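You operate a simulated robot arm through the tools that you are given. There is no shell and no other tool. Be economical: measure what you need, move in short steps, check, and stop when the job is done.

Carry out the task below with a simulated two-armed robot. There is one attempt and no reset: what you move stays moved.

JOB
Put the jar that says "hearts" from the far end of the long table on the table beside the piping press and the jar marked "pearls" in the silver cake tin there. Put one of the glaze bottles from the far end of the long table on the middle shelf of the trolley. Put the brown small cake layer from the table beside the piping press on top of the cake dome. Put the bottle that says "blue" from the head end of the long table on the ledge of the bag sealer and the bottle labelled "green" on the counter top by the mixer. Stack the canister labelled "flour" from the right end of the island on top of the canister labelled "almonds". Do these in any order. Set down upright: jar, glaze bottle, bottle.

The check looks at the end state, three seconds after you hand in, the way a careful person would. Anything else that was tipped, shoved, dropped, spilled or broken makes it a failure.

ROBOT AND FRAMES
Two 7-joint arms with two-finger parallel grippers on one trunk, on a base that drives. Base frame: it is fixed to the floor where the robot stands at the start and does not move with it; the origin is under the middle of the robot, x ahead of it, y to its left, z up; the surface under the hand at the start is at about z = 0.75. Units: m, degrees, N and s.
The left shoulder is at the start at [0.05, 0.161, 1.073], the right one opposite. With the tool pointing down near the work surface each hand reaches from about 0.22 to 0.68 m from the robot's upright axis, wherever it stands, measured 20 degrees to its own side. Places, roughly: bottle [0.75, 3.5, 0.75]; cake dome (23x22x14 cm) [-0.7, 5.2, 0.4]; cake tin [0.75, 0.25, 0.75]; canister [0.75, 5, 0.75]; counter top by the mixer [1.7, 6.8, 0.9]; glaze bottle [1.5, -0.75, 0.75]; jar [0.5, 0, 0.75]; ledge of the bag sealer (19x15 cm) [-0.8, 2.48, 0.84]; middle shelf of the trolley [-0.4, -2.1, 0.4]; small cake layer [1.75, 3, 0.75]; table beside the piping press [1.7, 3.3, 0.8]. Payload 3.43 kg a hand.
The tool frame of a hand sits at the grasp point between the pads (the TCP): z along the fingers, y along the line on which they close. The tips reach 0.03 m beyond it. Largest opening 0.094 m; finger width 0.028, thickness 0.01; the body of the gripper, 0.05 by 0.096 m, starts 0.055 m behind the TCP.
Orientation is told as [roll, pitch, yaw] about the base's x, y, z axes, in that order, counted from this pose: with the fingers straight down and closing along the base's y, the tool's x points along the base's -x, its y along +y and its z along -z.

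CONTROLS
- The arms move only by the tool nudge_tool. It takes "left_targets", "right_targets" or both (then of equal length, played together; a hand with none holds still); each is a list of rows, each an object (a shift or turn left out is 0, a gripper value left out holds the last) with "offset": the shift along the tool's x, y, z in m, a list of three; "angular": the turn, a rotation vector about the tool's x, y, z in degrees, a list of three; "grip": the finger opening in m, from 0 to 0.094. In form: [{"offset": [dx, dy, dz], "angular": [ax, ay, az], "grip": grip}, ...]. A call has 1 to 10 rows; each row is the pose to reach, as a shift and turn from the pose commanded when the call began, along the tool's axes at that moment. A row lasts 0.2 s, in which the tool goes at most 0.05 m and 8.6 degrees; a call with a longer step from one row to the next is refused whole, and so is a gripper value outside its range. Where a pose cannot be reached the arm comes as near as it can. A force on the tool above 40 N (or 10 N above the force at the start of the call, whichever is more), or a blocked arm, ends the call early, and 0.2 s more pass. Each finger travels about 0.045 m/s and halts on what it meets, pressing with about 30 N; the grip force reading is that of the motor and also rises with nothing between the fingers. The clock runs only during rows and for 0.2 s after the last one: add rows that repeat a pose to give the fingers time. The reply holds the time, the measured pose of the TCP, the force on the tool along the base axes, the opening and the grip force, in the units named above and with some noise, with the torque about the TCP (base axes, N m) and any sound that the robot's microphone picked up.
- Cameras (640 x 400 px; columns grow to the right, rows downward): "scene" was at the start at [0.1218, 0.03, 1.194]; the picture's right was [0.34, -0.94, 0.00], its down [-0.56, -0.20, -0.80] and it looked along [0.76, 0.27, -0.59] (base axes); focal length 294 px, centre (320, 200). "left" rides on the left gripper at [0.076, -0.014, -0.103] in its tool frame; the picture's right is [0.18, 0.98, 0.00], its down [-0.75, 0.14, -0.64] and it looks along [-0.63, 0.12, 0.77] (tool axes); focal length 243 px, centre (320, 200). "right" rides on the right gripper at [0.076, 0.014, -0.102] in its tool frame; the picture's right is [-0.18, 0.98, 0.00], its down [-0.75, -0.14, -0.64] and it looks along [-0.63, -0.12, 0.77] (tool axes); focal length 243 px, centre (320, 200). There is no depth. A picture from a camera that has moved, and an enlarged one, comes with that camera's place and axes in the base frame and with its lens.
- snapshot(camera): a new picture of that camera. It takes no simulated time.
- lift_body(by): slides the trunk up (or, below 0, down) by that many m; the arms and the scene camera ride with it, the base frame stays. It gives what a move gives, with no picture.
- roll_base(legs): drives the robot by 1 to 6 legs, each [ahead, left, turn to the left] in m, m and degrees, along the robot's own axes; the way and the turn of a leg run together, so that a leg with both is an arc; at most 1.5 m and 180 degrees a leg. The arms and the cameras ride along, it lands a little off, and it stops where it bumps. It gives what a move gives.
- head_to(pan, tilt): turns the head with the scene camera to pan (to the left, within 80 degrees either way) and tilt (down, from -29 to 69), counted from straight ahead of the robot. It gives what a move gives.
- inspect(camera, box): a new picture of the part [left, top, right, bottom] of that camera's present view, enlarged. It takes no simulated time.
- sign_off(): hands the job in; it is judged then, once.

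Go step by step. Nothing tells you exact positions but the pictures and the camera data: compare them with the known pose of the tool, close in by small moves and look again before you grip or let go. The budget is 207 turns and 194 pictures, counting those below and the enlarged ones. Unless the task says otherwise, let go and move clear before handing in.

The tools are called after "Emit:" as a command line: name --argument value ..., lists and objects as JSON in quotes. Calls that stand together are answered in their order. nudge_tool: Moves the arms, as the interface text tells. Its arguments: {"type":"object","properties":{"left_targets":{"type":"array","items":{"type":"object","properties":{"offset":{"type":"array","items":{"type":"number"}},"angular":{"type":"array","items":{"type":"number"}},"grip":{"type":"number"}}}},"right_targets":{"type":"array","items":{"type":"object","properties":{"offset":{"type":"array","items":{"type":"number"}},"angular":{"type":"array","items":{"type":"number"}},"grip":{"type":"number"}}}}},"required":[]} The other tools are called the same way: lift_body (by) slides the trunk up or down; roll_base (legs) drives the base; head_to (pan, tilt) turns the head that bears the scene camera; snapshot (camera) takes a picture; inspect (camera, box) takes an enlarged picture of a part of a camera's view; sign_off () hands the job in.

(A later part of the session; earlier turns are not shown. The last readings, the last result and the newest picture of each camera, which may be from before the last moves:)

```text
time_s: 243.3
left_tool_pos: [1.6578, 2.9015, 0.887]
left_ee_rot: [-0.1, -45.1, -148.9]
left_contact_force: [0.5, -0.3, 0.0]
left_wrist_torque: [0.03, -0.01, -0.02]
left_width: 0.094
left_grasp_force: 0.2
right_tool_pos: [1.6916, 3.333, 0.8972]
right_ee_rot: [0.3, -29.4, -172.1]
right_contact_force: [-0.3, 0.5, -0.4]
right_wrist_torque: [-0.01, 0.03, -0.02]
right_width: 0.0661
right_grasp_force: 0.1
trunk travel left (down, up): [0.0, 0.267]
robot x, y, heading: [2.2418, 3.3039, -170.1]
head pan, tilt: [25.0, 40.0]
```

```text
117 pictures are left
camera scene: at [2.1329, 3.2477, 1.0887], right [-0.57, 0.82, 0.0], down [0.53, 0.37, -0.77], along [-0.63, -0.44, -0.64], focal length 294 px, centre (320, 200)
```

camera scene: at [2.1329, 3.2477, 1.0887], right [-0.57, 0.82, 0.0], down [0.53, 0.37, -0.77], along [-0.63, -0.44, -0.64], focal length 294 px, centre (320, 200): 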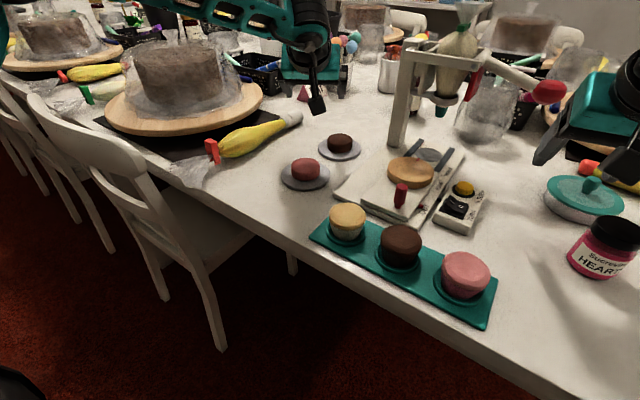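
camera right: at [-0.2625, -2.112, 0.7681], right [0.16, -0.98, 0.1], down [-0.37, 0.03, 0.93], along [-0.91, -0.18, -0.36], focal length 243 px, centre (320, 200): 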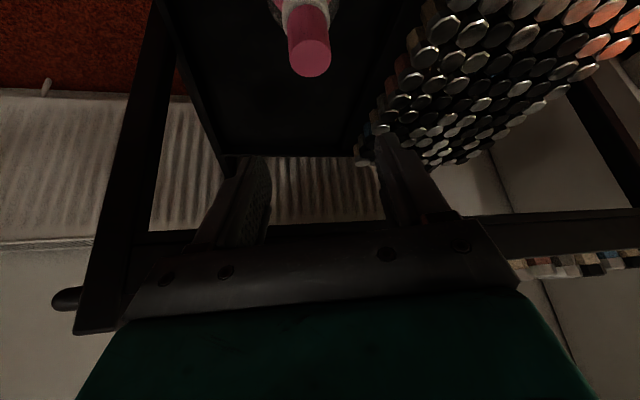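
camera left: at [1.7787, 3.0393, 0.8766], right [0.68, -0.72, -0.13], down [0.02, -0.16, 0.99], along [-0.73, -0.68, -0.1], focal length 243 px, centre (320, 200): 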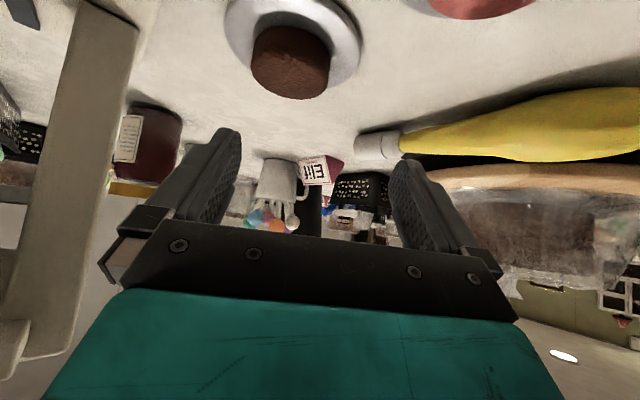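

Layer re-estimated at (1.633, 2.952). Moving above it and down to z≈0.83, then checking.

Emit:
nudge_tool --left_targets '[{"offset": [0.006, -0.028, -0.006]}, {"offset": [0.0117, -0.056, -0.0117]}, {"offset": [0.032, -0.056, 0.0085]}, {"offset": [0.052, -0.056, 0.0286]}, {"offset": [0.052, -0.056, 0.0286]}]'

Emit:
snapshot --camera "left"

Emit:
inspect --camera "scene" --box '[250, 90, 442, 210]'

```text
time_s: 244.5
left_tool_pos: [1.6598, 2.9497, 0.8364]
left_ee_rot: [-0.1, -45.0, -148.8]
left_contact_force: [0.5, 1.0, 0.5]
left_wrist_torque: [-0.02, 0.0, 0.01]
left_width: 0.0941
left_grasp_force: 0.1
left hand out of reach, approached as far as the arm can: row 2, 3, 4, 5
right_tool_pos: [1.6901, 3.334, 0.8965]
right_ee_rot: [0.4, -29.4, -172.0]
right_contact_force: [0.6, 0.4, 0.7]
right_wrist_torque: [-0.01, -0.01, -0.01]
right_width: 0.0659
right_grasp_force: 0.0
trunk travel left (down, up): [0.0, 0.267]
robot x, y, heading: [2.242, 3.3059, -170.0]
head pan, tilt: [25.0, 40.0]
```

```text
116 pictures are left
camera left: at [1.7617, 3.0262, 0.8545], right [0.62, -0.78, -0.13], down [0.01, -0.16, 0.99], along [-0.79, -0.61, -0.1], focal length 243 px, centre (320, 200)
```

left: 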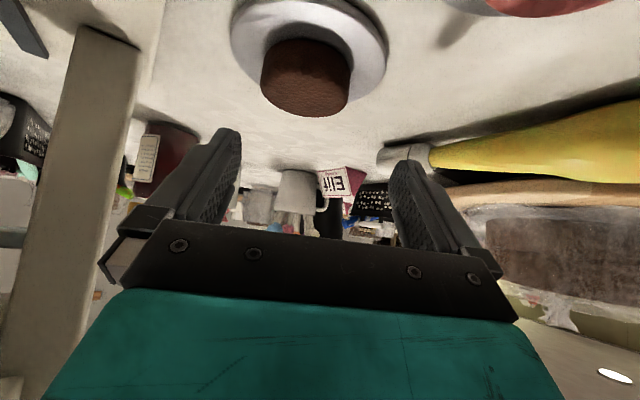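

```text
3.33 times, centred on (346, 150) of scene
camera zoom: at [2.1329, 3.2476, 1.0887], right [-0.57, 0.82, 0.0], down [0.53, 0.37, -0.77], along [-0.63, -0.44, -0.64], focal length 981 px, centre (233, 367)
```

zoom: 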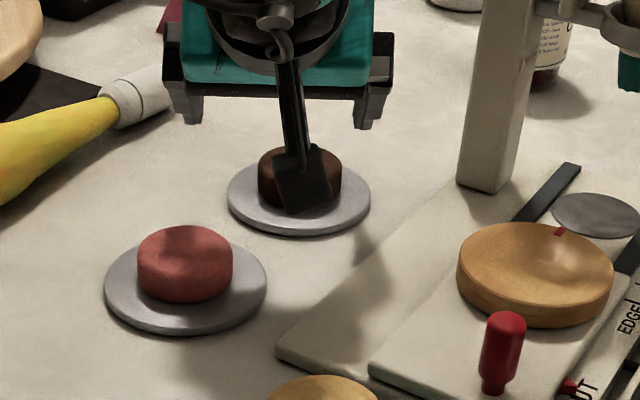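

Still limited. Outward angles have more reach, so I'll retract, turn the base 15° right and re-approach with the target further to the left.

Emit:
nudge_tool --left_targets '[{"offset": [-0.02, 0, -0.02]}, {"offset": [-0.02, 0, -0.06]}, {"offset": [0.01, 0, -0.095]}, {"offset": [0.04, 0, -0.125]}, {"offset": [0.07, 0, -0.155]}, {"offset": [0.099, 0, -0.184]}]'

Emit:
roll_base --legs '[[0, 0, -16]]'

Emit:
nudge_tool --left_targets '[{"angular": [-5.3, 0, -5.3]}, {"angular": [-10.6, 0, -10.6]}, {"angular": [-13.4, 0, -13.4]}, {"angular": [-13.4, 0, -13.4]}]'

```text
time_s: 245.9
left_tool_pos: [1.8328, 3.0495, 0.8944]
left_ee_rot: [-0.2, -45.0, -148.9]
left_contact_force: [0.4, 0.5, 0.3]
left_wrist_torque: [0.03, -0.02, -0.01]
left_width: 0.0941
left_grasp_force: 0.1
right_tool_pos: [1.6899, 3.3347, 0.8969]
right_ee_rot: [0.3, -29.4, -172.2]
right_contact_force: [0.1, 0.4, 0.0]
right_wrist_torque: [0.01, 0.01, -0.02]
right_width: 0.0661
right_grasp_force: 0.1
trunk travel left (down, up): [0.0, 0.267]
robot x, y, heading: [2.2388, 3.3029, -170.0]
head pan, tilt: [25.0, 40.0]
```

```text
time_s: 247.2
left_tool_pos: [1.7785, 3.1716, 0.8943]
left_ee_rot: [0.0, -45.0, -164.8]
left_contact_force: [0.5, 0.6, -1.1]
left_wrist_torque: [-0.01, -0.04, -0.01]
left_width: 0.0941
left_grasp_force: 0.0
right_tool_pos: [1.7198, 3.4823, 0.8972]
right_ee_rot: [0.4, -29.4, 172.0]
right_contact_force: [0.5, 0.5, 0.4]
right_wrist_torque: [0.0, -0.03, 0.02]
right_width: 0.0659
right_grasp_force: 0.2
trunk travel left (down, up): [0.0, 0.267]
robot x, y, heading: [2.2428, 3.3045, 174.4]
head pan, tilt: [25.0, 40.0]
```

```text
time_s: 248.2
left_tool_pos: [1.7792, 3.1714, 0.8943]
left_ee_rot: [-0.1, -45.0, -145.7]
left_contact_force: [0.0, -0.3, -0.7]
left_wrist_torque: [-0.02, -0.03, 0.01]
left_width: 0.094
left_grasp_force: 0.0
right_tool_pos: [1.7207, 3.483, 0.8969]
right_ee_rot: [0.4, -29.4, 172.1]
right_contact_force: [0.6, 0.3, -0.1]
right_wrist_torque: [0.04, -0.02, -0.01]
right_width: 0.066
right_grasp_force: 0.1
trunk travel left (down, up): [0.0, 0.267]
robot x, y, heading: [2.242, 3.3015, 174.2]
head pan, tilt: [25.0, 40.0]
```

Orientation is set. Moving left, then forward over the layer, then down to z≈0.84.

Emit:
nudge_tool --left_targets '[{"offset": [0, 0.049, 0]}, {"offset": [0, 0.099, 0]}, {"offset": [-0.033, 0.099, 0.033]}, {"offset": [-0.066, 0.099, 0.066]}, {"offset": [-0.099, 0.099, 0.099]}, {"offset": [-0.132, 0.099, 0.132]}, {"offset": [-0.164, 0.099, 0.164]}, {"offset": [-0.145, 0.099, 0.183]}, {"offset": [-0.125, 0.099, 0.203]}, {"offset": [-0.125, 0.099, 0.203]}]'

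Emit:
snapshot --camera "left"

Emit:
snapshot --camera "scene"

```text
time_s: 250.4
left_tool_pos: [1.6408, 2.9598, 0.8369]
left_ee_rot: [-0.1, -45.1, -145.7]
left_contact_force: [0.7, 0.0, 0.6]
left_wrist_torque: [0.05, 0.02, -0.01]
left_width: 0.0938
left_grasp_force: 0.0
right_tool_pos: [1.7204, 3.4828, 0.8969]
right_ee_rot: [0.4, -29.4, 172.1]
right_contact_force: [-0.3, -0.2, 0.0]
right_wrist_torque: [0.01, 0.03, -0.01]
right_width: 0.066
right_grasp_force: 0.0
trunk travel left (down, up): [0.0, 0.267]
robot x, y, heading: [2.2464, 3.3025, 174.1]
head pan, tilt: [25.0, 40.0]
```

```text
114 pictures are left
camera left: at [1.7375, 3.0424, 0.857], right [0.66, -0.74, -0.13], down [0.01, -0.16, 0.99], along [-0.75, -0.65, -0.1], focal length 243 px, centre (320, 200)
```

left: 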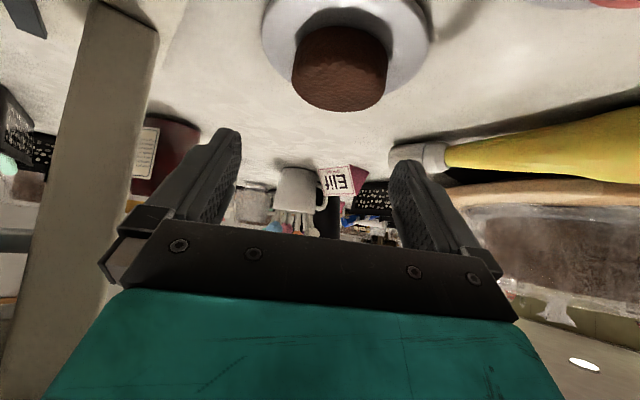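

```text
113 pictures are left
camera scene: at [2.1218, 3.2795, 1.0887], right [-0.33, 0.94, 0.0], down [0.61, 0.21, -0.77], along [-0.72, -0.25, -0.64], focal length 294 px, centre (320, 200)
```

scene: 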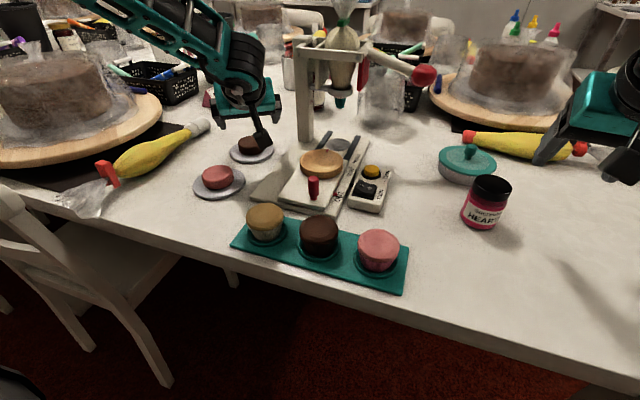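

Reached above the layer; it's about 11 mm to tool +y. Correcting and descending to the plate.

Emit:
nudge_tool --left_targets '[{"offset": [0, 0.011, 0.0]}, {"offset": [0.015, 0.011, 0.015]}, {"offset": [0.025, 0.011, 0.025]}, {"offset": [0.029, 0.011, 0.029]}, {"offset": [0.0325, 0.011, 0.0325]}]'

Emit:
snapshot --camera "left"

Emit:
inspect --camera "scene" --box '[170, 80, 362, 200]'

```text
time_s: 251.6
left_tool_pos: [1.6483, 2.9511, 0.7934]
left_ee_rot: [0.0, -44.9, -145.8]
left_contact_force: [0.1, -0.3, -0.5]
left_wrist_torque: [-0.02, -0.02, 0.02]
left_width: 0.0941
left_grasp_force: 0.0
right_tool_pos: [1.7202, 3.4827, 0.8983]
right_ee_rot: [0.3, -29.4, 172.2]
right_contact_force: [-0.6, -0.2, -0.5]
right_wrist_torque: [0.0, -0.01, -0.04]
right_width: 0.066
right_grasp_force: 0.1
trunk travel left (down, up): [0.0, 0.267]
robot x, y, heading: [2.2398, 3.3036, 174.2]
head pan, tilt: [25.0, 40.0]
```

```text
112 pictures are left
camera left: at [1.7441, 3.0322, 0.8121], right [0.66, -0.74, -0.13], down [0.01, -0.16, 0.99], along [-0.75, -0.65, -0.1], focal length 243 px, centre (320, 200)
```

left: 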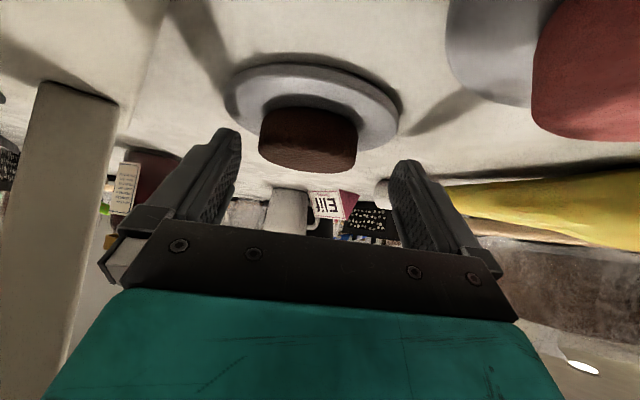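

```text
3.33 times, centred on (266, 140) of scene
camera zoom: at [2.1219, 3.2796, 1.0887], right [-0.33, 0.94, 0.0], down [0.61, 0.21, -0.77], along [-0.72, -0.25, -0.64], focal length 981 px, centre (500, 400)
```

zoom: 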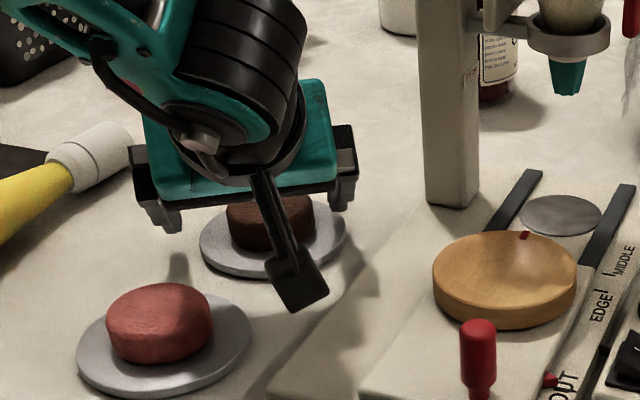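

The layer sits between the fingertips. I'll go 5 mm lower, then close gently.

Emit:
nudge_tool --left_targets '[{"offset": [0.0025, -0.001, 0.001]}, {"offset": [0.005, -0.001, 0.002]}, {"offset": [0.005, -0.001, 0.002], "grip": 0.075}, {"offset": [0.005, -0.001, 0.002], "grip": 0.04}, {"offset": [0.005, -0.001, 0.002], "grip": 0.04}, {"offset": [0.005, -0.001, 0.002], "grip": 0.04}, {"offset": [0.005, -0.001, 0.002], "grip": 0.04}]'

Emit:
snapshot --camera "left"

```text
time_s: 253.2
left_tool_pos: [1.6498, 2.9528, 0.7886]
left_ee_rot: [-0.1, -45.0, -145.8]
left_contact_force: [0.6, 0.6, 3.3]
left_wrist_torque: [-0.05, 0.07, -0.02]
left_width: 0.0536
left_grasp_force: 29.9
right_tool_pos: [1.7203, 3.4837, 0.8993]
right_ee_rot: [0.5, -29.5, 171.9]
right_contact_force: [-0.1, 0.4, -0.4]
right_wrist_torque: [0.0, -0.03, 0.01]
right_width: 0.0661
right_grasp_force: 0.0
trunk travel left (down, up): [0.0, 0.267]
robot x, y, heading: [2.2437, 3.3001, 174.3]
head pan, tilt: [25.0, 40.0]
```

```text
110 pictures are left
camera left: at [1.7459, 3.0344, 0.8075], right [0.66, -0.74, -0.13], down [0.01, -0.16, 0.99], along [-0.75, -0.65, -0.1], focal length 243 px, centre (320, 200)
```

left: 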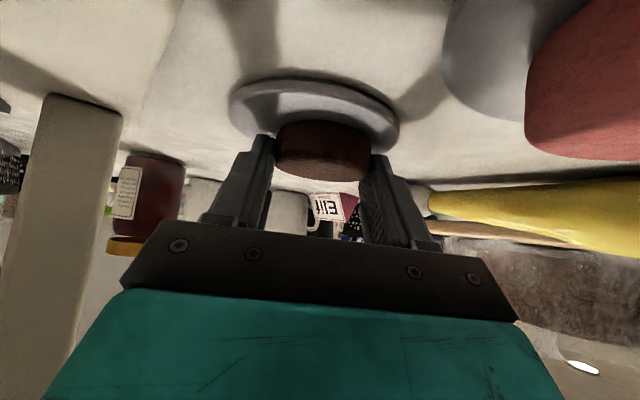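

Gripped at 0.054. Lifting straight up and checking.

Emit:
nudge_tool --left_targets '[{"offset": [-0.007, 0, -0.007]}, {"offset": [-0.025, 0, -0.025]}, {"offset": [-0.05, 0, -0.05]}, {"offset": [-0.08, 0, -0.08]}, {"offset": [-0.08, 0, -0.08]}]'

Emit:
snapshot --camera "left"

Emit:
inspect --camera "scene" --box '[150, 60, 390, 210]'

```text
time_s: 254.4
left_tool_pos: [1.6496, 2.9519, 0.903]
left_ee_rot: [0.0, -45.0, -145.8]
left_contact_force: [-0.5, 0.4, -0.3]
left_wrist_torque: [0.0, -0.03, -0.01]
left_width: 0.0539
left_grasp_force: 30.8
right_tool_pos: [1.7199, 3.483, 0.897]
right_ee_rot: [0.5, -29.5, 172.0]
right_contact_force: [0.3, -0.5, 0.2]
right_wrist_torque: [0.0, -0.02, -0.02]
right_width: 0.066
right_grasp_force: 0.1
trunk travel left (down, up): [0.0, 0.267]
robot x, y, heading: [2.2406, 3.3047, 174.4]
head pan, tilt: [25.0, 40.0]
```

```text
109 pictures are left
camera left: at [1.7458, 3.0342, 0.9211], right [0.66, -0.74, -0.13], down [0.01, -0.16, 0.99], along [-0.75, -0.65, -0.1], focal length 243 px, centre (320, 200)
```

left: 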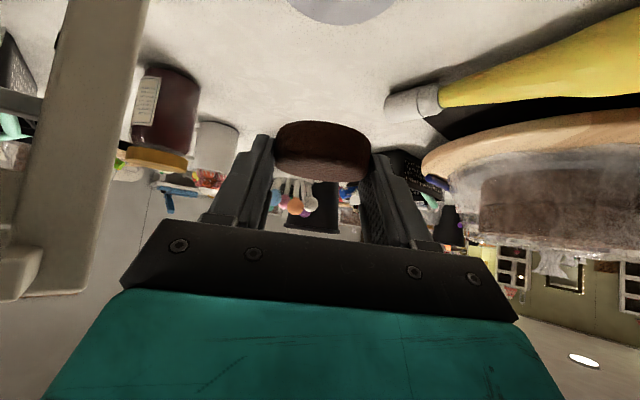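

```text
2.67 times, centred on (270, 135) of scene
camera zoom: at [2.1219, 3.2796, 1.0887], right [-0.33, 0.94, 0.0], down [0.61, 0.21, -0.77], along [-0.72, -0.25, -0.64], focal length 785 px, centre (453, 373)
```

zoom: 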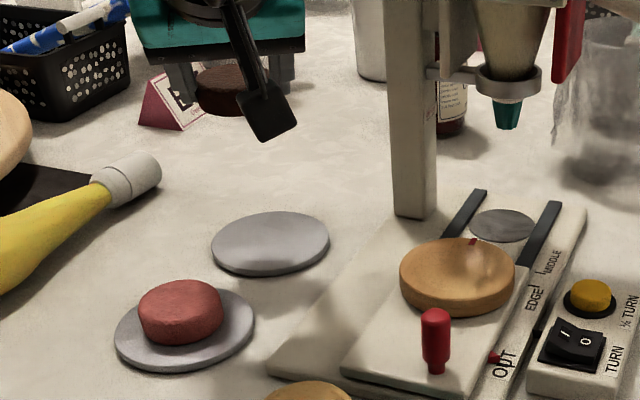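

The layer is held level. I'll raise the trunk, retract, and drive back via the corridor toward the bottles at the head end.

Emit:
lift_body --by 0.25

Emit:
nudge_tool --left_targets '[{"offset": [0.03, 0, -0.03]}, {"offset": [0.06, 0, -0.06]}, {"offset": [0.09, 0, -0.09]}, {"offset": [0.12, 0, -0.12]}, {"offset": [0.12, 0, -0.12]}]'

Emit:
roll_base --legs '[[-0.15, -1.0, 0], [0, 0, 5.8], [1.3, 0, 0], [0.3, 0, 0]]'

Emit:
head_to --pan 45 --tilt 35

Emit:
snapshot --camera "scene"

```text
time_s: 257.0
left_tool_pos: [1.649, 2.9522, 1.1524]
left_ee_rot: [0.0, -45.0, -145.7]
left_contact_force: [-0.8, -0.5, 0.3]
left_wrist_torque: [0.0, -0.01, -0.01]
left_width: 0.0535
left_grasp_force: 30.2
right_tool_pos: [1.72, 3.4835, 1.1465]
right_ee_rot: [0.4, -29.3, 172.1]
right_contact_force: [0.0, 0.3, 0.5]
right_wrist_torque: [-0.03, 0.0, -0.03]
right_width: 0.0659
right_grasp_force: 0.0
trunk travel left (down, up): [-0.25, 0.017]
robot x, y, heading: [2.2409, 3.3072, 174.1]
head pan, tilt: [25.0, 40.0]
```

```text
time_s: 258.2
left_tool_pos: [1.7902, 3.047, 1.1514]
left_ee_rot: [-0.1, -44.9, -145.8]
left_contact_force: [0.3, 0.2, -0.4]
left_wrist_torque: [-0.02, -0.02, 0.04]
left_width: 0.0538
left_grasp_force: 30.2
right_tool_pos: [1.7204, 3.483, 1.1481]
right_ee_rot: [0.4, -29.4, 172.0]
right_contact_force: [-0.6, 0.2, 0.0]
right_wrist_torque: [-0.01, 0.02, -0.01]
right_width: 0.0661
right_grasp_force: 0.0
trunk travel left (down, up): [-0.25, 0.017]
robot x, y, heading: [2.2437, 3.3004, 174.1]
head pan, tilt: [25.0, 40.0]
```

```text
time_s: 275.5
left_tool_pos: [0.4921, 3.9185, 1.1518]
left_ee_rot: [-0.1, -44.9, -137.5]
left_contact_force: [0.0, -0.4, -0.2]
left_wrist_torque: [-0.01, -0.01, -0.01]
left_width: 0.0538
left_grasp_force: 30.4
right_tool_pos: [0.3605, 4.3389, 1.1467]
right_ee_rot: [0.3, -29.3, -179.6]
right_contact_force: [-0.9, -0.3, -0.6]
right_wrist_torque: [0.02, -0.01, 0.01]
right_width: 0.066
right_grasp_force: 0.1
trunk travel left (down, up): [-0.25, 0.017]
robot x, y, heading: [0.9023, 4.2384, -177.6]
head pan, tilt: [25.0, 40.0]
```

```text
time_s: 276.3
left_tool_pos: [0.4942, 3.9177, 1.1513]
left_ee_rot: [-0.1, -45.0, -137.6]
left_contact_force: [-0.5, 0.6, 0.8]
left_wrist_torque: [-0.01, 0.0, -0.01]
left_width: 0.054
left_grasp_force: 30.1
right_tool_pos: [0.3614, 4.3395, 1.1482]
right_ee_rot: [0.5, -29.4, -179.6]
right_contact_force: [1.1, -0.4, -0.2]
right_wrist_torque: [0.02, -0.01, 0.01]
right_width: 0.0662
right_grasp_force: 0.1
trunk travel left (down, up): [-0.25, 0.017]
robot x, y, heading: [0.9031, 4.2393, -177.5]
head pan, tilt: [45.0, 35.0]
```

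```text
107 pictures are left
camera scene: at [0.8039, 4.171, 1.3463], right [-0.74, 0.68, 0.0], down [0.39, 0.42, -0.82], along [-0.55, -0.6, -0.57], focal length 294 px, centre (320, 200)
```

scene: 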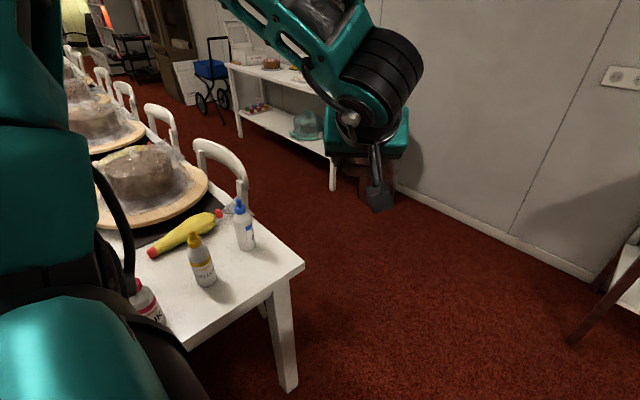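

Blue is at about (0.54, 3.57), with yellow and a pink one beside it; green is still hidden. I'll turn to face the table end and look.

Emit:
roll_base --legs '[[0, 0, 90], [0, -0.2, 0]]'

Emit:
head_to --pan -5 --tilt 50

Emit:
snapshot --camera "scene"

```text
time_s: 282.6
left_tool_pos: [1.0273, 3.8208, 1.1507]
left_ee_rot: [-0.1, -45.0, -46.3]
left_contact_force: [0.4, 0.8, -0.5]
left_wrist_torque: [0.0, -0.04, 0.0]
left_width: 0.0539
left_grasp_force: 30.0
right_tool_pos: [0.6093, 3.6797, 1.1481]
right_ee_rot: [0.4, -29.5, -88.4]
right_contact_force: [0.3, -0.2, -0.3]
right_wrist_torque: [-0.04, -0.02, 0.0]
right_width: 0.0658
right_grasp_force: 0.1
trunk travel left (down, up): [-0.25, 0.017]
robot x, y, heading: [0.6998, 4.2253, -86.0]
head pan, tilt: [45.0, 35.0]
```

```text
time_s: 283.8
left_tool_pos: [1.0264, 3.8207, 1.1508]
left_ee_rot: [-0.1, -45.0, -46.3]
left_contact_force: [-0.4, 0.0, 0.1]
left_wrist_torque: [-0.02, 0.03, 0.02]
left_width: 0.0535
left_grasp_force: 29.7
right_tool_pos: [0.6097, 3.6807, 1.1473]
right_ee_rot: [0.5, -29.4, -88.4]
right_contact_force: [-0.7, 0.5, -1.0]
right_wrist_torque: [0.01, 0.01, -0.02]
right_width: 0.0658
right_grasp_force: 0.0
trunk travel left (down, up): [-0.25, 0.017]
robot x, y, heading: [0.7008, 4.2265, -86.3]
head pan, tilt: [-5.0, 50.0]
```

```text
106 pictures are left
camera scene: at [0.7013, 4.1077, 1.3246], right [-1.0, 0.02, 0.0], down [0.02, 0.77, -0.64], along [-0.01, -0.64, -0.77], focal length 294 px, centre (320, 200)
```

scene: 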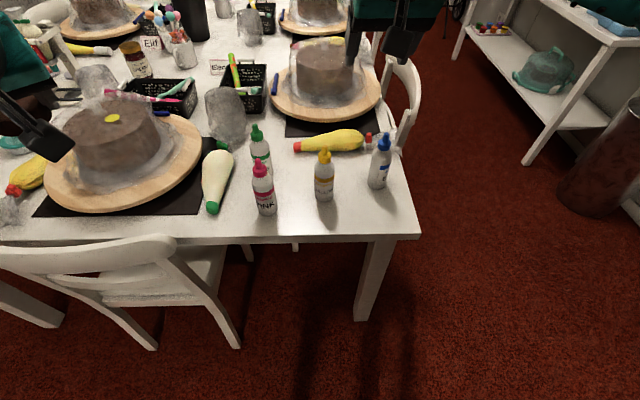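

Green is at about (0.848, 3.488), behind the pink one. I'll raise the left hand away from the chair, move the base to about (0.62, 4.02) with heading -45°, and look again.

Emit:
nudge_tool --left_targets '[{"offset": [-0.03, 0, -0.03]}, {"offset": [-0.05, 0, -0.06]}, {"offset": [-0.06, 0, -0.09]}, {"offset": [-0.06, 0, -0.12]}, {"offset": [-0.06, 0, -0.12]}]'

Emit:
roll_base --legs '[[0.2, -0.07, 0], [0, 0, 41]]'

Emit:
head_to --pan -20 --tilt 45

Emit:
snapshot --camera "scene"

```text
time_s: 285.0
left_tool_pos: [0.9988, 3.85, 1.2782]
left_ee_rot: [0.0, -44.9, -46.3]
left_contact_force: [0.0, 0.1, -0.4]
left_wrist_torque: [-0.01, -0.01, 0.04]
left_width: 0.0537
left_grasp_force: 30.1
right_tool_pos: [0.609, 3.68, 1.147]
right_ee_rot: [0.4, -29.3, -88.4]
right_contact_force: [-0.9, -0.4, 0.2]
right_wrist_torque: [0.02, -0.01, 0.0]
right_width: 0.0663
right_grasp_force: 0.0
trunk travel left (down, up): [-0.25, 0.017]
robot x, y, heading: [0.6994, 4.2234, -86.4]
head pan, tilt: [-5.0, 50.0]
```

```text
time_s: 288.5
left_tool_pos: [1.1145, 3.9311, 1.279]
left_ee_rot: [-0.1, -45.0, -5.7]
left_contact_force: [-0.4, 0.5, -0.5]
left_wrist_torque: [0.0, 0.0, 0.02]
left_width: 0.0539
left_grasp_force: 30.4
right_tool_pos: [0.9278, 3.5485, 1.1478]
right_ee_rot: [0.4, -29.5, -47.9]
right_contact_force: [0.2, 1.0, 0.4]
right_wrist_torque: [0.03, 0.0, 0.0]
right_width: 0.0658
right_grasp_force: 0.0
trunk travel left (down, up): [-0.25, 0.017]
robot x, y, heading: [0.6399, 4.0201, -45.6]
head pan, tilt: [-5.0, 50.0]
```

```text
time_s: 289.3
left_tool_pos: [1.1132, 3.9304, 1.2778]
left_ee_rot: [-0.1, -45.0, -5.8]
left_contact_force: [-0.5, 0.7, -0.5]
left_wrist_torque: [0.01, -0.04, -0.01]
left_width: 0.0537
left_grasp_force: 30.2
right_tool_pos: [0.9276, 3.5476, 1.1474]
right_ee_rot: [0.4, -29.4, -47.9]
right_contact_force: [1.0, 1.0, -0.3]
right_wrist_torque: [-0.01, -0.01, 0.02]
right_width: 0.0657
right_grasp_force: 0.1
trunk travel left (down, up): [-0.25, 0.017]
robot x, y, heading: [0.6394, 4.019, -46.0]
head pan, tilt: [-20.0, 45.0]
```

```text
105 pictures are left
camera scene: at [0.7044, 3.9181, 1.3314], right [-0.91, -0.41, 0.0], down [-0.29, 0.64, -0.71], along [0.29, -0.64, -0.71], focal length 294 px, centre (320, 200)
```

scene: 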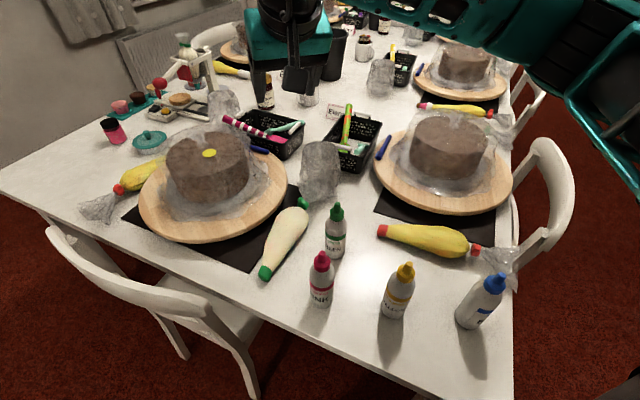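

Green is at about (0.837, 3.546) and looks about 17 cm tall. Zooming to see its shape.

Emit:
inspect --camera "scene" --box '[280, 180, 440, 320]'

```text
2.86 times, centred on (360, 250) of scene
camera zoom: at [0.7044, 3.9181, 1.3314], right [-0.91, -0.41, 0.0], down [-0.29, 0.64, -0.71], along [0.29, -0.64, -0.71], focal length 841 px, centre (206, 57)
```

zoom: 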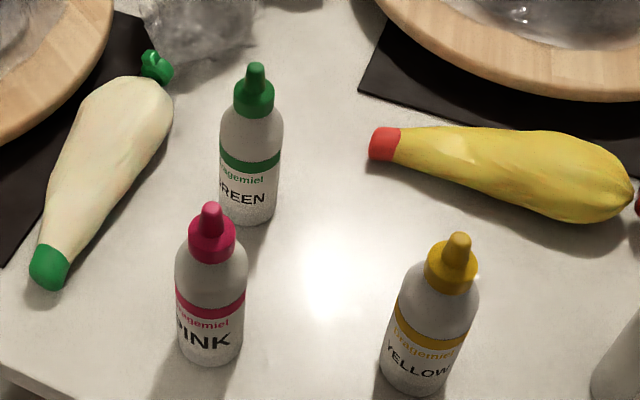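

Bottle details: body up to z≈0.86, nozzle top at 0.93. I'll set the tool yaw to about -40° and tilt to 40°, then hover.

Emit:
nudge_tool --right_targets '[{"angular": [-3.9, 0, -7.0], "grip": 0.08}, {"angular": [-3.9, 0, -7.0], "grip": 0.08}]'

Emit:
nudge_tool --right_targets '[{"angular": [0, -5.5, 0]}, {"angular": [0, -10.6, 0]}, {"angular": [0, -10.6, 0]}]'

```text
time_s: 289.9
left_tool_pos: [1.1121, 3.9303, 1.2797]
left_ee_rot: [0.0, -44.9, -5.8]
left_contact_force: [-0.9, -0.4, -0.1]
left_wrist_torque: [-0.01, -0.03, -0.02]
left_width: 0.0538
left_grasp_force: 30.7
right_tool_pos: [0.9269, 3.548, 1.1475]
right_ee_rot: [0.4, -29.4, -39.7]
right_contact_force: [0.2, 0.2, 0.0]
right_wrist_torque: [0.0, -0.02, 0.03]
right_width: 0.08
right_grasp_force: 0.0
trunk travel left (down, up): [-0.25, 0.017]
robot x, y, heading: [0.6428, 4.0219, -46.0]
head pan, tilt: [-20.0, 45.0]
```

```text
time_s: 290.7
left_tool_pos: [1.1122, 3.9296, 1.28]
left_ee_rot: [0.0, -45.0, -5.8]
left_contact_force: [-0.2, -0.5, 0.9]
left_wrist_torque: [0.02, 0.01, 0.0]
left_width: 0.0536
left_grasp_force: 30.0
right_tool_pos: [0.9274, 3.5464, 1.1474]
right_ee_rot: [0.5, -40.1, -40.0]
right_contact_force: [-0.6, -0.4, -0.4]
right_wrist_torque: [0.02, 0.04, -0.01]
right_width: 0.0803
right_grasp_force: 0.2
trunk travel left (down, up): [-0.25, 0.017]
robot x, y, heading: [0.6465, 4.0219, -46.0]
head pan, tilt: [-20.0, 45.0]
```

Hover above green and lower the trunk 0.15 m, then check.

Emit:
nudge_tool --right_targets '[{"offset": [0.028, -0.028, -0.024]}, {"offset": [0.0567, -0.057, -0.0476]}, {"offset": [0.0567, -0.057, -0.0476]}]'

Emit:
lift_body --by -0.15

Emit:
snapshot --camera "right"

Emit:
snapshot --camera "scene"

```text
time_s: 291.5
left_tool_pos: [1.1121, 3.9307, 1.2787]
left_ee_rot: [0.0, -44.9, -5.8]
left_contact_force: [0.9, -0.1, 0.5]
left_wrist_torque: [0.02, -0.01, 0.03]
left_width: 0.0538
left_grasp_force: 29.9
right_tool_pos: [0.8328, 3.552, 1.1427]
right_ee_rot: [0.5, -39.9, -39.8]
right_contact_force: [-0.5, 0.2, 0.0]
right_wrist_torque: [0.01, 0.0, 0.02]
right_width: 0.0797
right_grasp_force: 0.1
trunk travel left (down, up): [-0.25, 0.017]
robot x, y, heading: [0.6422, 4.0213, -45.8]
head pan, tilt: [-20.0, 45.0]
```

```text
time_s: 293.2
left_tool_pos: [1.1128, 3.93, 1.1287]
left_ee_rot: [-0.1, -45.1, -5.8]
left_contact_force: [-1.3, 0.2, -0.6]
left_wrist_torque: [-0.01, 0.01, 0.0]
left_width: 0.0538
left_grasp_force: 30.2
right_tool_pos: [0.8334, 3.5506, 0.9938]
right_ee_rot: [0.4, -39.9, -39.9]
right_contact_force: [0.4, 0.5, 0.4]
right_wrist_torque: [0.0, 0.0, 0.0]
right_width: 0.08
right_grasp_force: 0.0
trunk travel left (down, up): [-0.1, 0.167]
robot x, y, heading: [0.6449, 4.0223, -46.0]
head pan, tilt: [-20.0, 45.0]
```

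```text
103 pictures are left
camera right: at [0.7478, 3.6424, 1.0231], right [0.74, 0.67, 0.12], down [0.03, -0.22, 0.98], along [0.68, -0.71, -0.18], focal length 243 px, centre (320, 200)
```

right: 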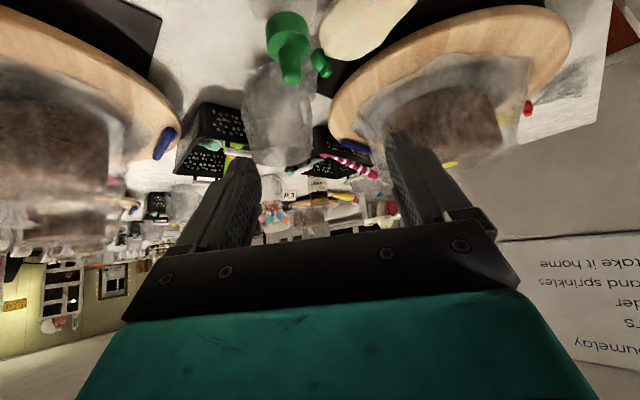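

```text
102 pictures are left
camera scene: at [0.7043, 3.9182, 1.1815], right [-0.91, -0.41, 0.0], down [-0.29, 0.64, -0.71], along [0.29, -0.65, -0.71], focal length 294 px, centre (320, 200)
```

scene: 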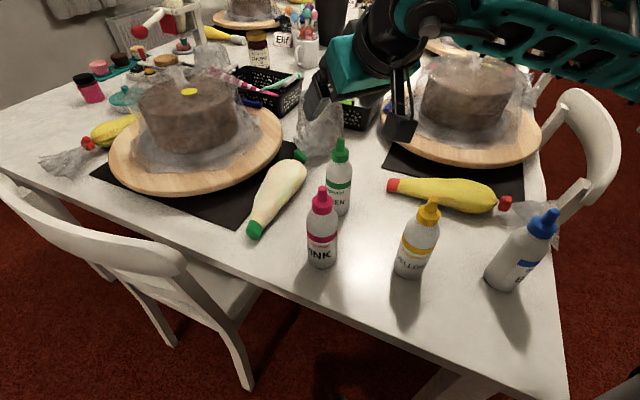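

Scene and wrist views disagree by about 1.5 cm laterally. I'll shift 8 mm toward tool -y, descend 8 cm around the nozzle and recheck.

Emit:
nudge_tool --right_targets '[{"offset": [0.0, -0.008, 0.0]}, {"offset": [0.026, -0.008, 0.031]}, {"offset": [0.0514, -0.008, 0.0613]}, {"offset": [0.0514, -0.008, 0.0613]}]'

Emit:
snapshot --camera "right"

Emit:
inspect --camera "scene" --box '[260, 80, 452, 290]'

```text
time_s: 294.2
left_tool_pos: [1.1123, 3.9301, 1.1285]
left_ee_rot: [-0.1, -44.9, -5.7]
left_contact_force: [0.5, -0.1, -0.4]
left_wrist_torque: [0.0, -0.02, 0.01]
left_width: 0.0538
left_grasp_force: 30.0
right_tool_pos: [0.8272, 3.5464, 0.9138]
right_ee_rot: [0.4, -40.1, -39.9]
right_contact_force: [0.7, 0.3, -0.6]
right_wrist_torque: [0.01, 0.01, -0.04]
right_width: 0.0798
right_grasp_force: 0.1
trunk travel left (down, up): [-0.1, 0.167]
robot x, y, heading: [0.6423, 4.0185, -45.8]
head pan, tilt: [-20.0, 45.0]
```

```text
101 pictures are left
camera right: at [0.7422, 3.6378, 0.9428], right [0.74, 0.67, 0.12], down [0.03, -0.22, 0.98], along [0.68, -0.71, -0.18], focal length 243 px, centre (320, 200)
```

right: 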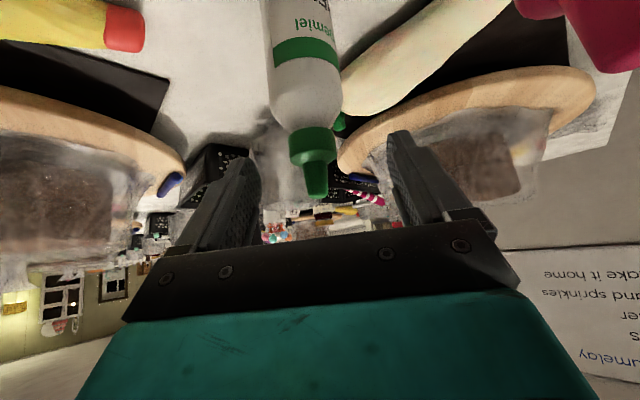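

```text
1.90 times, centred on (356, 185) of scene
camera zoom: at [0.7043, 3.9181, 1.1815], right [-0.91, -0.41, 0.0], down [-0.29, 0.64, -0.71], along [0.29, -0.64, -0.71], focal length 561 px, centre (251, 229)
```

zoom: 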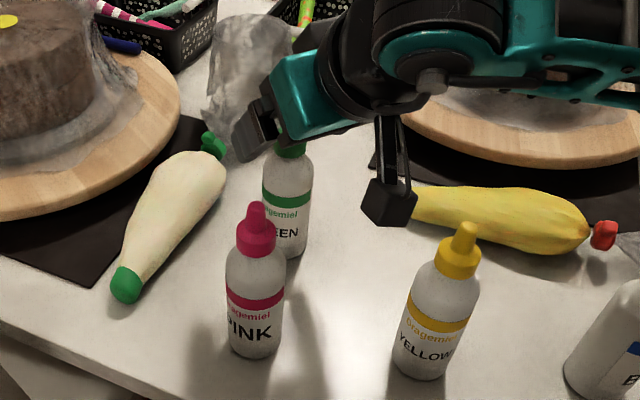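

Well centred now. Descending 8 cm to the upper body and closing.

Emit:
nudge_tool --right_targets '[{"offset": [0.026, 0, 0.031]}, {"offset": [0.0508, 0, 0.0605]}, {"offset": [0.0508, 0, 0.0605]}]'

Emit:
snapshot --camera "right"

Emit:
inspect --camera "scene" --box '[260, 80, 452, 290]'

```text
time_s: 295.0
left_tool_pos: [1.1128, 3.9299, 1.1299]
left_ee_rot: [0.0, -45.0, -5.8]
left_contact_force: [0.3, 0.8, -0.6]
left_wrist_torque: [0.01, -0.01, -0.01]
left_width: 0.0538
left_grasp_force: 30.4
right_tool_pos: [0.8294, 3.5482, 0.8336]
right_ee_rot: [0.4, -40.1, -40.0]
right_contact_force: [0.6, 0.0, -0.4]
right_wrist_torque: [-0.02, -0.02, -0.02]
right_width: 0.0802
right_grasp_force: 0.1
trunk travel left (down, up): [-0.1, 0.167]
robot x, y, heading: [0.647, 4.0185, -45.8]
head pan, tilt: [-20.0, 45.0]
```

```text
99 pictures are left
camera right: at [0.7433, 3.6389, 0.8641], right [0.74, 0.67, 0.12], down [0.03, -0.22, 0.98], along [0.68, -0.71, -0.18], focal length 243 px, centre (320, 200)
```

right: 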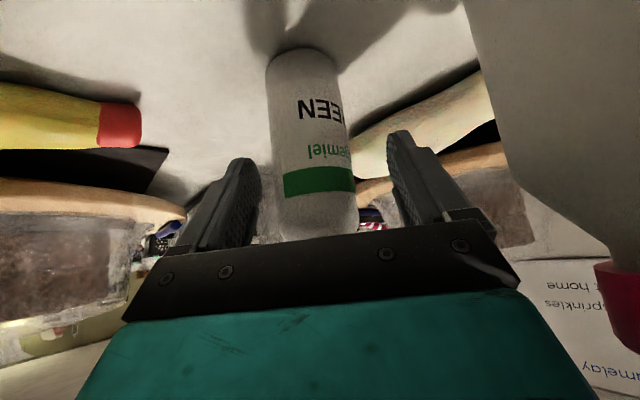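

```text
1.90 times, centred on (356, 185) of scene
camera zoom: at [0.7043, 3.9181, 1.1815], right [-0.91, -0.41, 0.0], down [-0.29, 0.64, -0.71], along [0.29, -0.64, -0.71], focal length 561 px, centre (251, 229)
```

zoom: 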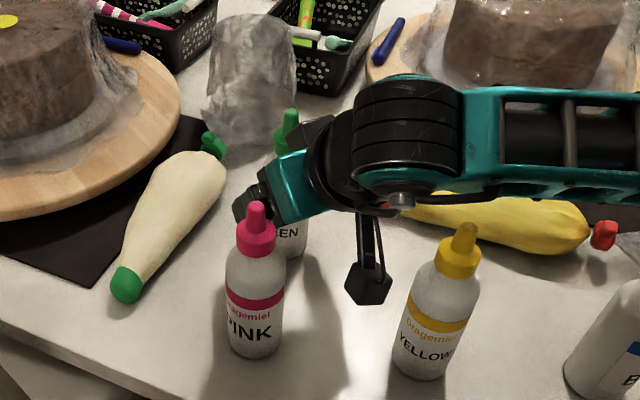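

The bottle is between the fingers with clearance from pink. Closing, then lifting.

Emit:
nudge_tool --right_targets '[{"grip": 0.03}, {"grip": 0.03}, {"grip": 0.03}, {"grip": 0.03}, {"offset": [-0.013, 0, -0.0153]}, {"offset": [-0.039, 0, -0.046]}, {"offset": [-0.064, 0, -0.077]}, {"offset": [-0.09, 0, -0.107]}, {"offset": [-0.116, 0, -0.138]}, {"offset": [-0.129, 0, -0.153]}]'

Emit:
snapshot --camera "scene"

```text
time_s: 297.2
left_tool_pos: [1.1127, 3.9299, 1.1286]
left_ee_rot: [0.0, -45.0, -5.8]
left_contact_force: [0.4, 0.7, -0.7]
left_wrist_torque: [-0.03, 0.01, 0.0]
left_width: 0.0534
left_grasp_force: 30.0
right_tool_pos: [0.829, 3.5456, 1.0345]
right_ee_rot: [0.4, -40.1, -39.9]
right_contact_force: [0.3, 0.6, -2.6]
right_wrist_torque: [-0.03, 0.02, 0.02]
right_width: 0.0468
right_grasp_force: 30.4
trunk travel left (down, up): [-0.1, 0.167]
robot x, y, heading: [0.6402, 4.0186, -45.8]
head pan, tilt: [-20.0, 45.0]
```

```text
97 pictures are left
camera scene: at [0.7044, 3.9181, 1.1814], right [-0.91, -0.41, 0.0], down [-0.29, 0.64, -0.71], along [0.29, -0.64, -0.71], focal length 294 px, centre (320, 200)
```

scene: 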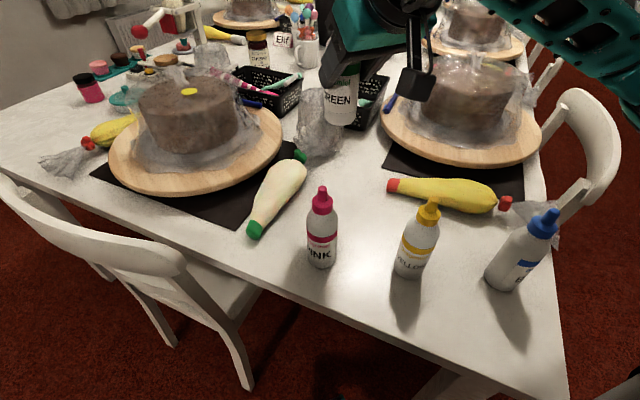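

Green is held. I'll raise the trunk, back off, turn to face -x and drive to the dome bench.

Emit:
lift_body --by 0.15

Emit:
roll_base --legs '[[-0.36, 0, 0], [0, 0, -134], [0.35, 0, 0], [0, -0.6, 0]]'

Emit:
head_to --pan -25 --tilt 35

Emit:
snapshot --camera "scene"

```text
time_s: 299.0
left_tool_pos: [1.113, 3.9303, 1.2789]
left_ee_rot: [0.0, -44.9, -5.8]
left_contact_force: [0.4, -0.2, -0.4]
left_wrist_torque: [0.01, -0.04, -0.04]
left_width: 0.0537
left_grasp_force: 30.2
right_tool_pos: [0.8285, 3.5454, 1.185]
right_ee_rot: [0.5, -40.0, -40.1]
right_contact_force: [0.2, -0.3, -1.0]
right_wrist_torque: [0.02, -0.01, 0.01]
right_width: 0.0469
right_grasp_force: 30.0
trunk travel left (down, up): [-0.25, 0.017]
robot x, y, heading: [0.6447, 4.018, -45.7]
head pan, tilt: [-20.0, 45.0]
```

```text
time_s: 313.8
left_tool_pos: [-0.3535, 4.5633, 1.2805]
left_ee_rot: [0.1, -45.0, -137.9]
left_contact_force: [0.0, 0.3, -0.3]
left_wrist_torque: [-0.04, -0.06, 0.02]
left_width: 0.0537
left_grasp_force: 29.7
right_tool_pos: [-0.4486, 5.0335, 1.1843]
right_ee_rot: [0.4, -40.0, -172.0]
right_contact_force: [-0.2, -1.1, -2.1]
right_wrist_torque: [-0.01, -0.01, 0.0]
right_width: 0.0471
right_grasp_force: 30.5
trunk travel left (down, up): [-0.25, 0.017]
robot x, y, heading: [0.0274, 4.8529, -178.0]
head pan, tilt: [-20.0, 45.0]
```

```text
time_s: 314.6
left_tool_pos: [-0.3525, 4.5647, 1.2792]
left_ee_rot: [0.0, -45.0, -137.9]
left_contact_force: [-0.4, -0.3, 0.5]
left_wrist_torque: [-0.03, -0.02, 0.0]
left_width: 0.0539
left_grasp_force: 29.9
right_tool_pos: [-0.4485, 5.0315, 1.1846]
right_ee_rot: [0.4, -40.0, -172.1]
right_contact_force: [-0.3, -0.4, -1.0]
right_wrist_torque: [-0.02, -0.06, 0.0]
right_width: 0.047
right_grasp_force: 30.3
trunk travel left (down, up): [-0.25, 0.017]
robot x, y, heading: [0.0302, 4.8511, -178.0]
head pan, tilt: [-25.0, 35.0]
```

```text
96 pictures are left
camera scene: at [-0.0928, 4.8844, 1.3462], right [0.39, 0.92, 0.0], down [0.53, -0.22, -0.82], along [-0.75, 0.32, -0.57], focal length 294 px, centre (320, 200)
```

scene: 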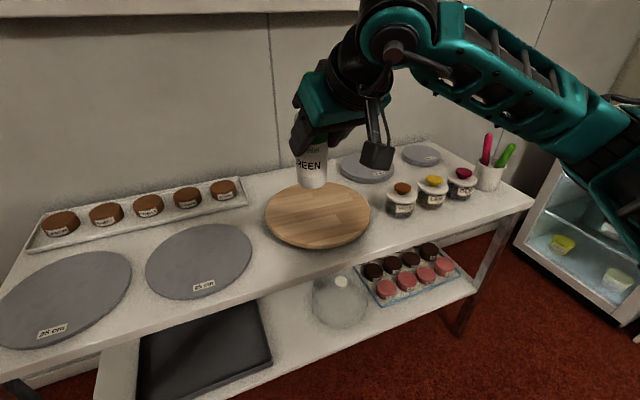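

The glass dome is on the lower shelf, mostly under the bench top's front edge. Zooming in.

Emit:
inspect --camera "scene" --box '[270, 220, 470, 345]'

```text
3.20 times, centred on (370, 282) of scene
camera zoom: at [-0.0928, 4.8844, 1.3462], right [0.39, 0.92, 0.0], down [0.53, -0.22, -0.82], along [-0.75, 0.32, -0.57], focal length 942 px, centre (160, -64)
```

zoom: 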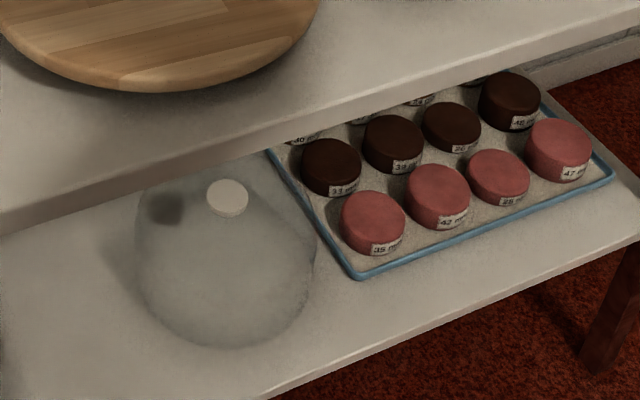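

The dome has a white knob on top at about (-0.674, 5.213), z≈0.54, 12 cm behind the bench's front edge. The layer needs a flatter tool angle there, so I'll set it down on the bench-top front edge near (-0.59, 5.29) and regrasp at about 65°. First I tuck the right hand and drive.

Emit:
nudge_tool --right_targets '[{"offset": [0.03, -0.01, -0.026]}, {"offset": [0.06, -0.02, -0.052]}, {"offset": [0.09, -0.03, -0.077]}, {"offset": [0.12, -0.04, -0.103]}, {"offset": [0.15, -0.05, -0.128]}, {"offset": [0.15, -0.05, -0.128]}]'

Emit:
roll_base --legs '[[0.03, -0.57, 0], [0, 0, -2]]'

Emit:
head_to --pan 15 --tilt 45

Emit:
snapshot --camera "scene"

```text
time_s: 316.0
left_tool_pos: [-0.3534, 4.5636, 1.2773]
left_ee_rot: [0.0, -44.9, -137.9]
left_contact_force: [0.0, 0.0, 0.0]
left_wrist_torque: [-0.03, -0.02, 0.0]
left_width: 0.0535
left_grasp_force: 30.0
right_tool_pos: [-0.3016, 5.1312, 1.2254]
right_ee_rot: [0.4, -39.9, -172.0]
right_contact_force: [0.0, -0.3, -0.8]
right_wrist_torque: [0.04, -0.08, 0.0]
right_width: 0.0467
right_grasp_force: 30.0
right hand out of reach, approached as far as the arm can: row 3, 4, 5, 6
trunk travel left (down, up): [-0.25, 0.017]
robot x, y, heading: [0.0291, 4.8523, -177.7]
head pan, tilt: [-25.0, 35.0]
```

```text
time_s: 321.9
left_tool_pos: [-0.4139, 5.1502, 1.2782]
left_ee_rot: [0.0, -45.0, -139.7]
left_contact_force: [0.7, -0.1, -0.6]
left_wrist_torque: [-0.03, -0.01, 0.01]
left_width: 0.0536
left_grasp_force: 29.9
right_tool_pos: [-0.344, 5.716, 1.2249]
right_ee_rot: [0.5, -40.0, -173.9]
right_contact_force: [-0.2, 0.1, -0.3]
right_wrist_torque: [-0.01, -0.04, 0.0]
right_width: 0.0465
right_grasp_force: 30.2
trunk travel left (down, up): [-0.25, 0.017]
robot x, y, heading: [-0.0249, 5.425, -179.8]
head pan, tilt: [-25.0, 35.0]
```

```text
time_s: 322.9
left_tool_pos: [-0.4139, 5.1508, 1.279]
left_ee_rot: [-0.1, -45.0, -139.8]
left_contact_force: [-0.5, 0.9, -0.1]
left_wrist_torque: [0.0, 0.01, 0.01]
left_width: 0.0538
left_grasp_force: 30.4
right_tool_pos: [-0.3441, 5.7166, 1.2244]
right_ee_rot: [0.5, -40.0, -173.8]
right_contact_force: [-0.2, 0.1, -2.2]
right_wrist_torque: [0.0, -0.04, -0.01]
right_width: 0.0469
right_grasp_force: 30.0
trunk travel left (down, up): [-0.25, 0.017]
robot x, y, heading: [-0.0232, 5.4282, -179.6]
head pan, tilt: [15.0, 45.0]
```

```text
94 pictures are left
camera scene: at [-0.1425, 5.4044, 1.3315], right [-0.26, 0.96, 0.0], down [0.68, 0.19, -0.71], along [-0.68, -0.19, -0.71], focal length 294 px, centre (320, 200)
```

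scene: 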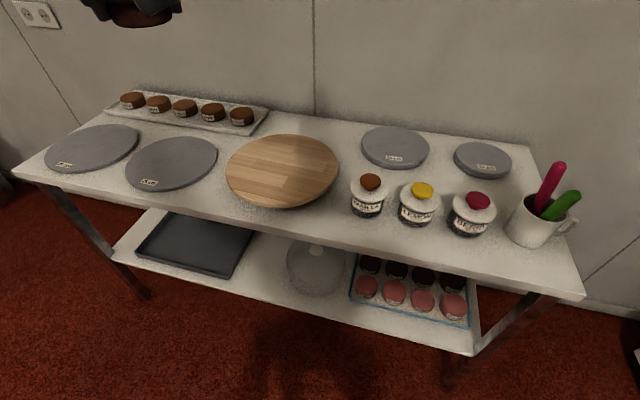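

The view is good. Zooming to triangulate the knob and spot precisely.

Emit:
inspect --camera "scene" --box '[240, 170, 400, 290]'

```text
3.33 times, centred on (320, 230) of scene
camera zoom: at [-0.1425, 5.4044, 1.3315], right [-0.26, 0.96, 0.0], down [0.68, 0.19, -0.71], along [-0.68, -0.19, -0.71], focal length 981 px, centre (320, 100)
```

zoom: 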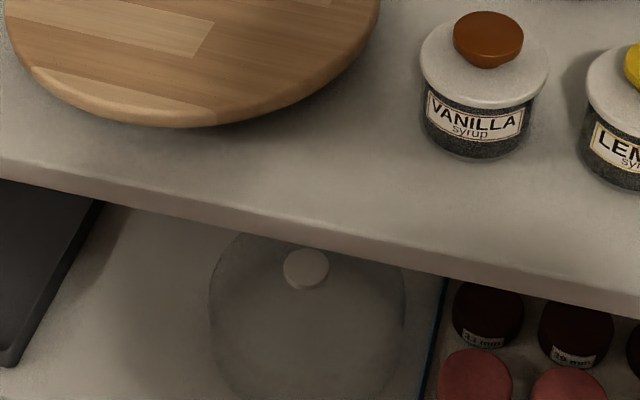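

Knob triangulates to about (-0.70, 5.23, z≈0.50) and the bench top is at z≈0.79. I'll move the base 12 cm closer, turn 15° right, lower the trunk and look at the layer over the spot.

Emit:
roll_base --legs '[[0.12, 0, 0], [0, 0, -15]]'

Emit:
lift_body --by -0.25

Emit:
snapshot --camera "scene"

```text
time_s: 325.1
left_tool_pos: [-0.5932, 5.2595, 1.2789]
left_ee_rot: [0.0, -45.0, -154.6]
left_contact_force: [-0.1, 0.2, -0.7]
left_wrist_torque: [0.0, 0.01, -0.01]
left_width: 0.0537
left_grasp_force: 30.6
right_tool_pos: [-0.3787, 5.7866, 1.2242]
right_ee_rot: [0.5, -40.0, 171.2]
right_contact_force: [-0.7, -0.6, -1.3]
right_wrist_torque: [-0.01, -0.02, 0.02]
right_width: 0.0469
right_grasp_force: 29.7
trunk travel left (down, up): [-0.25, 0.017]
robot x, y, heading: [-0.1463, 5.4269, 165.5]
head pan, tilt: [15.0, 45.0]
```

```text
time_s: 327.6
left_tool_pos: [-0.5918, 5.2586, 1.0298]
left_ee_rot: [0.0, -45.0, -154.5]
left_contact_force: [-0.3, 0.8, 0.6]
left_wrist_torque: [-0.01, -0.02, 0.02]
left_width: 0.0537
left_grasp_force: 30.0
right_tool_pos: [-0.38, 5.788, 0.9747]
right_ee_rot: [0.5, -39.9, 171.2]
right_contact_force: [0.1, 0.1, -1.5]
right_wrist_torque: [0.0, -0.03, 0.0]
right_width: 0.0462
right_grasp_force: 29.6
trunk travel left (down, up): [0.0, 0.267]
robot x, y, heading: [-0.1427, 5.4297, 165.2]
head pan, tilt: [15.0, 45.0]
```

```text
92 pictures are left
camera scene: at [-0.2645, 5.4348, 1.0815], right [-0.01, 1.0, 0.0], down [0.71, 0.0, -0.71], along [-0.71, -0.01, -0.71], focal length 294 px, centre (320, 200)
```

scene: 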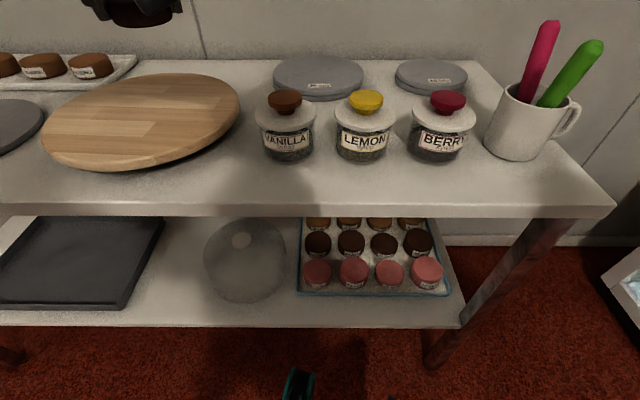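

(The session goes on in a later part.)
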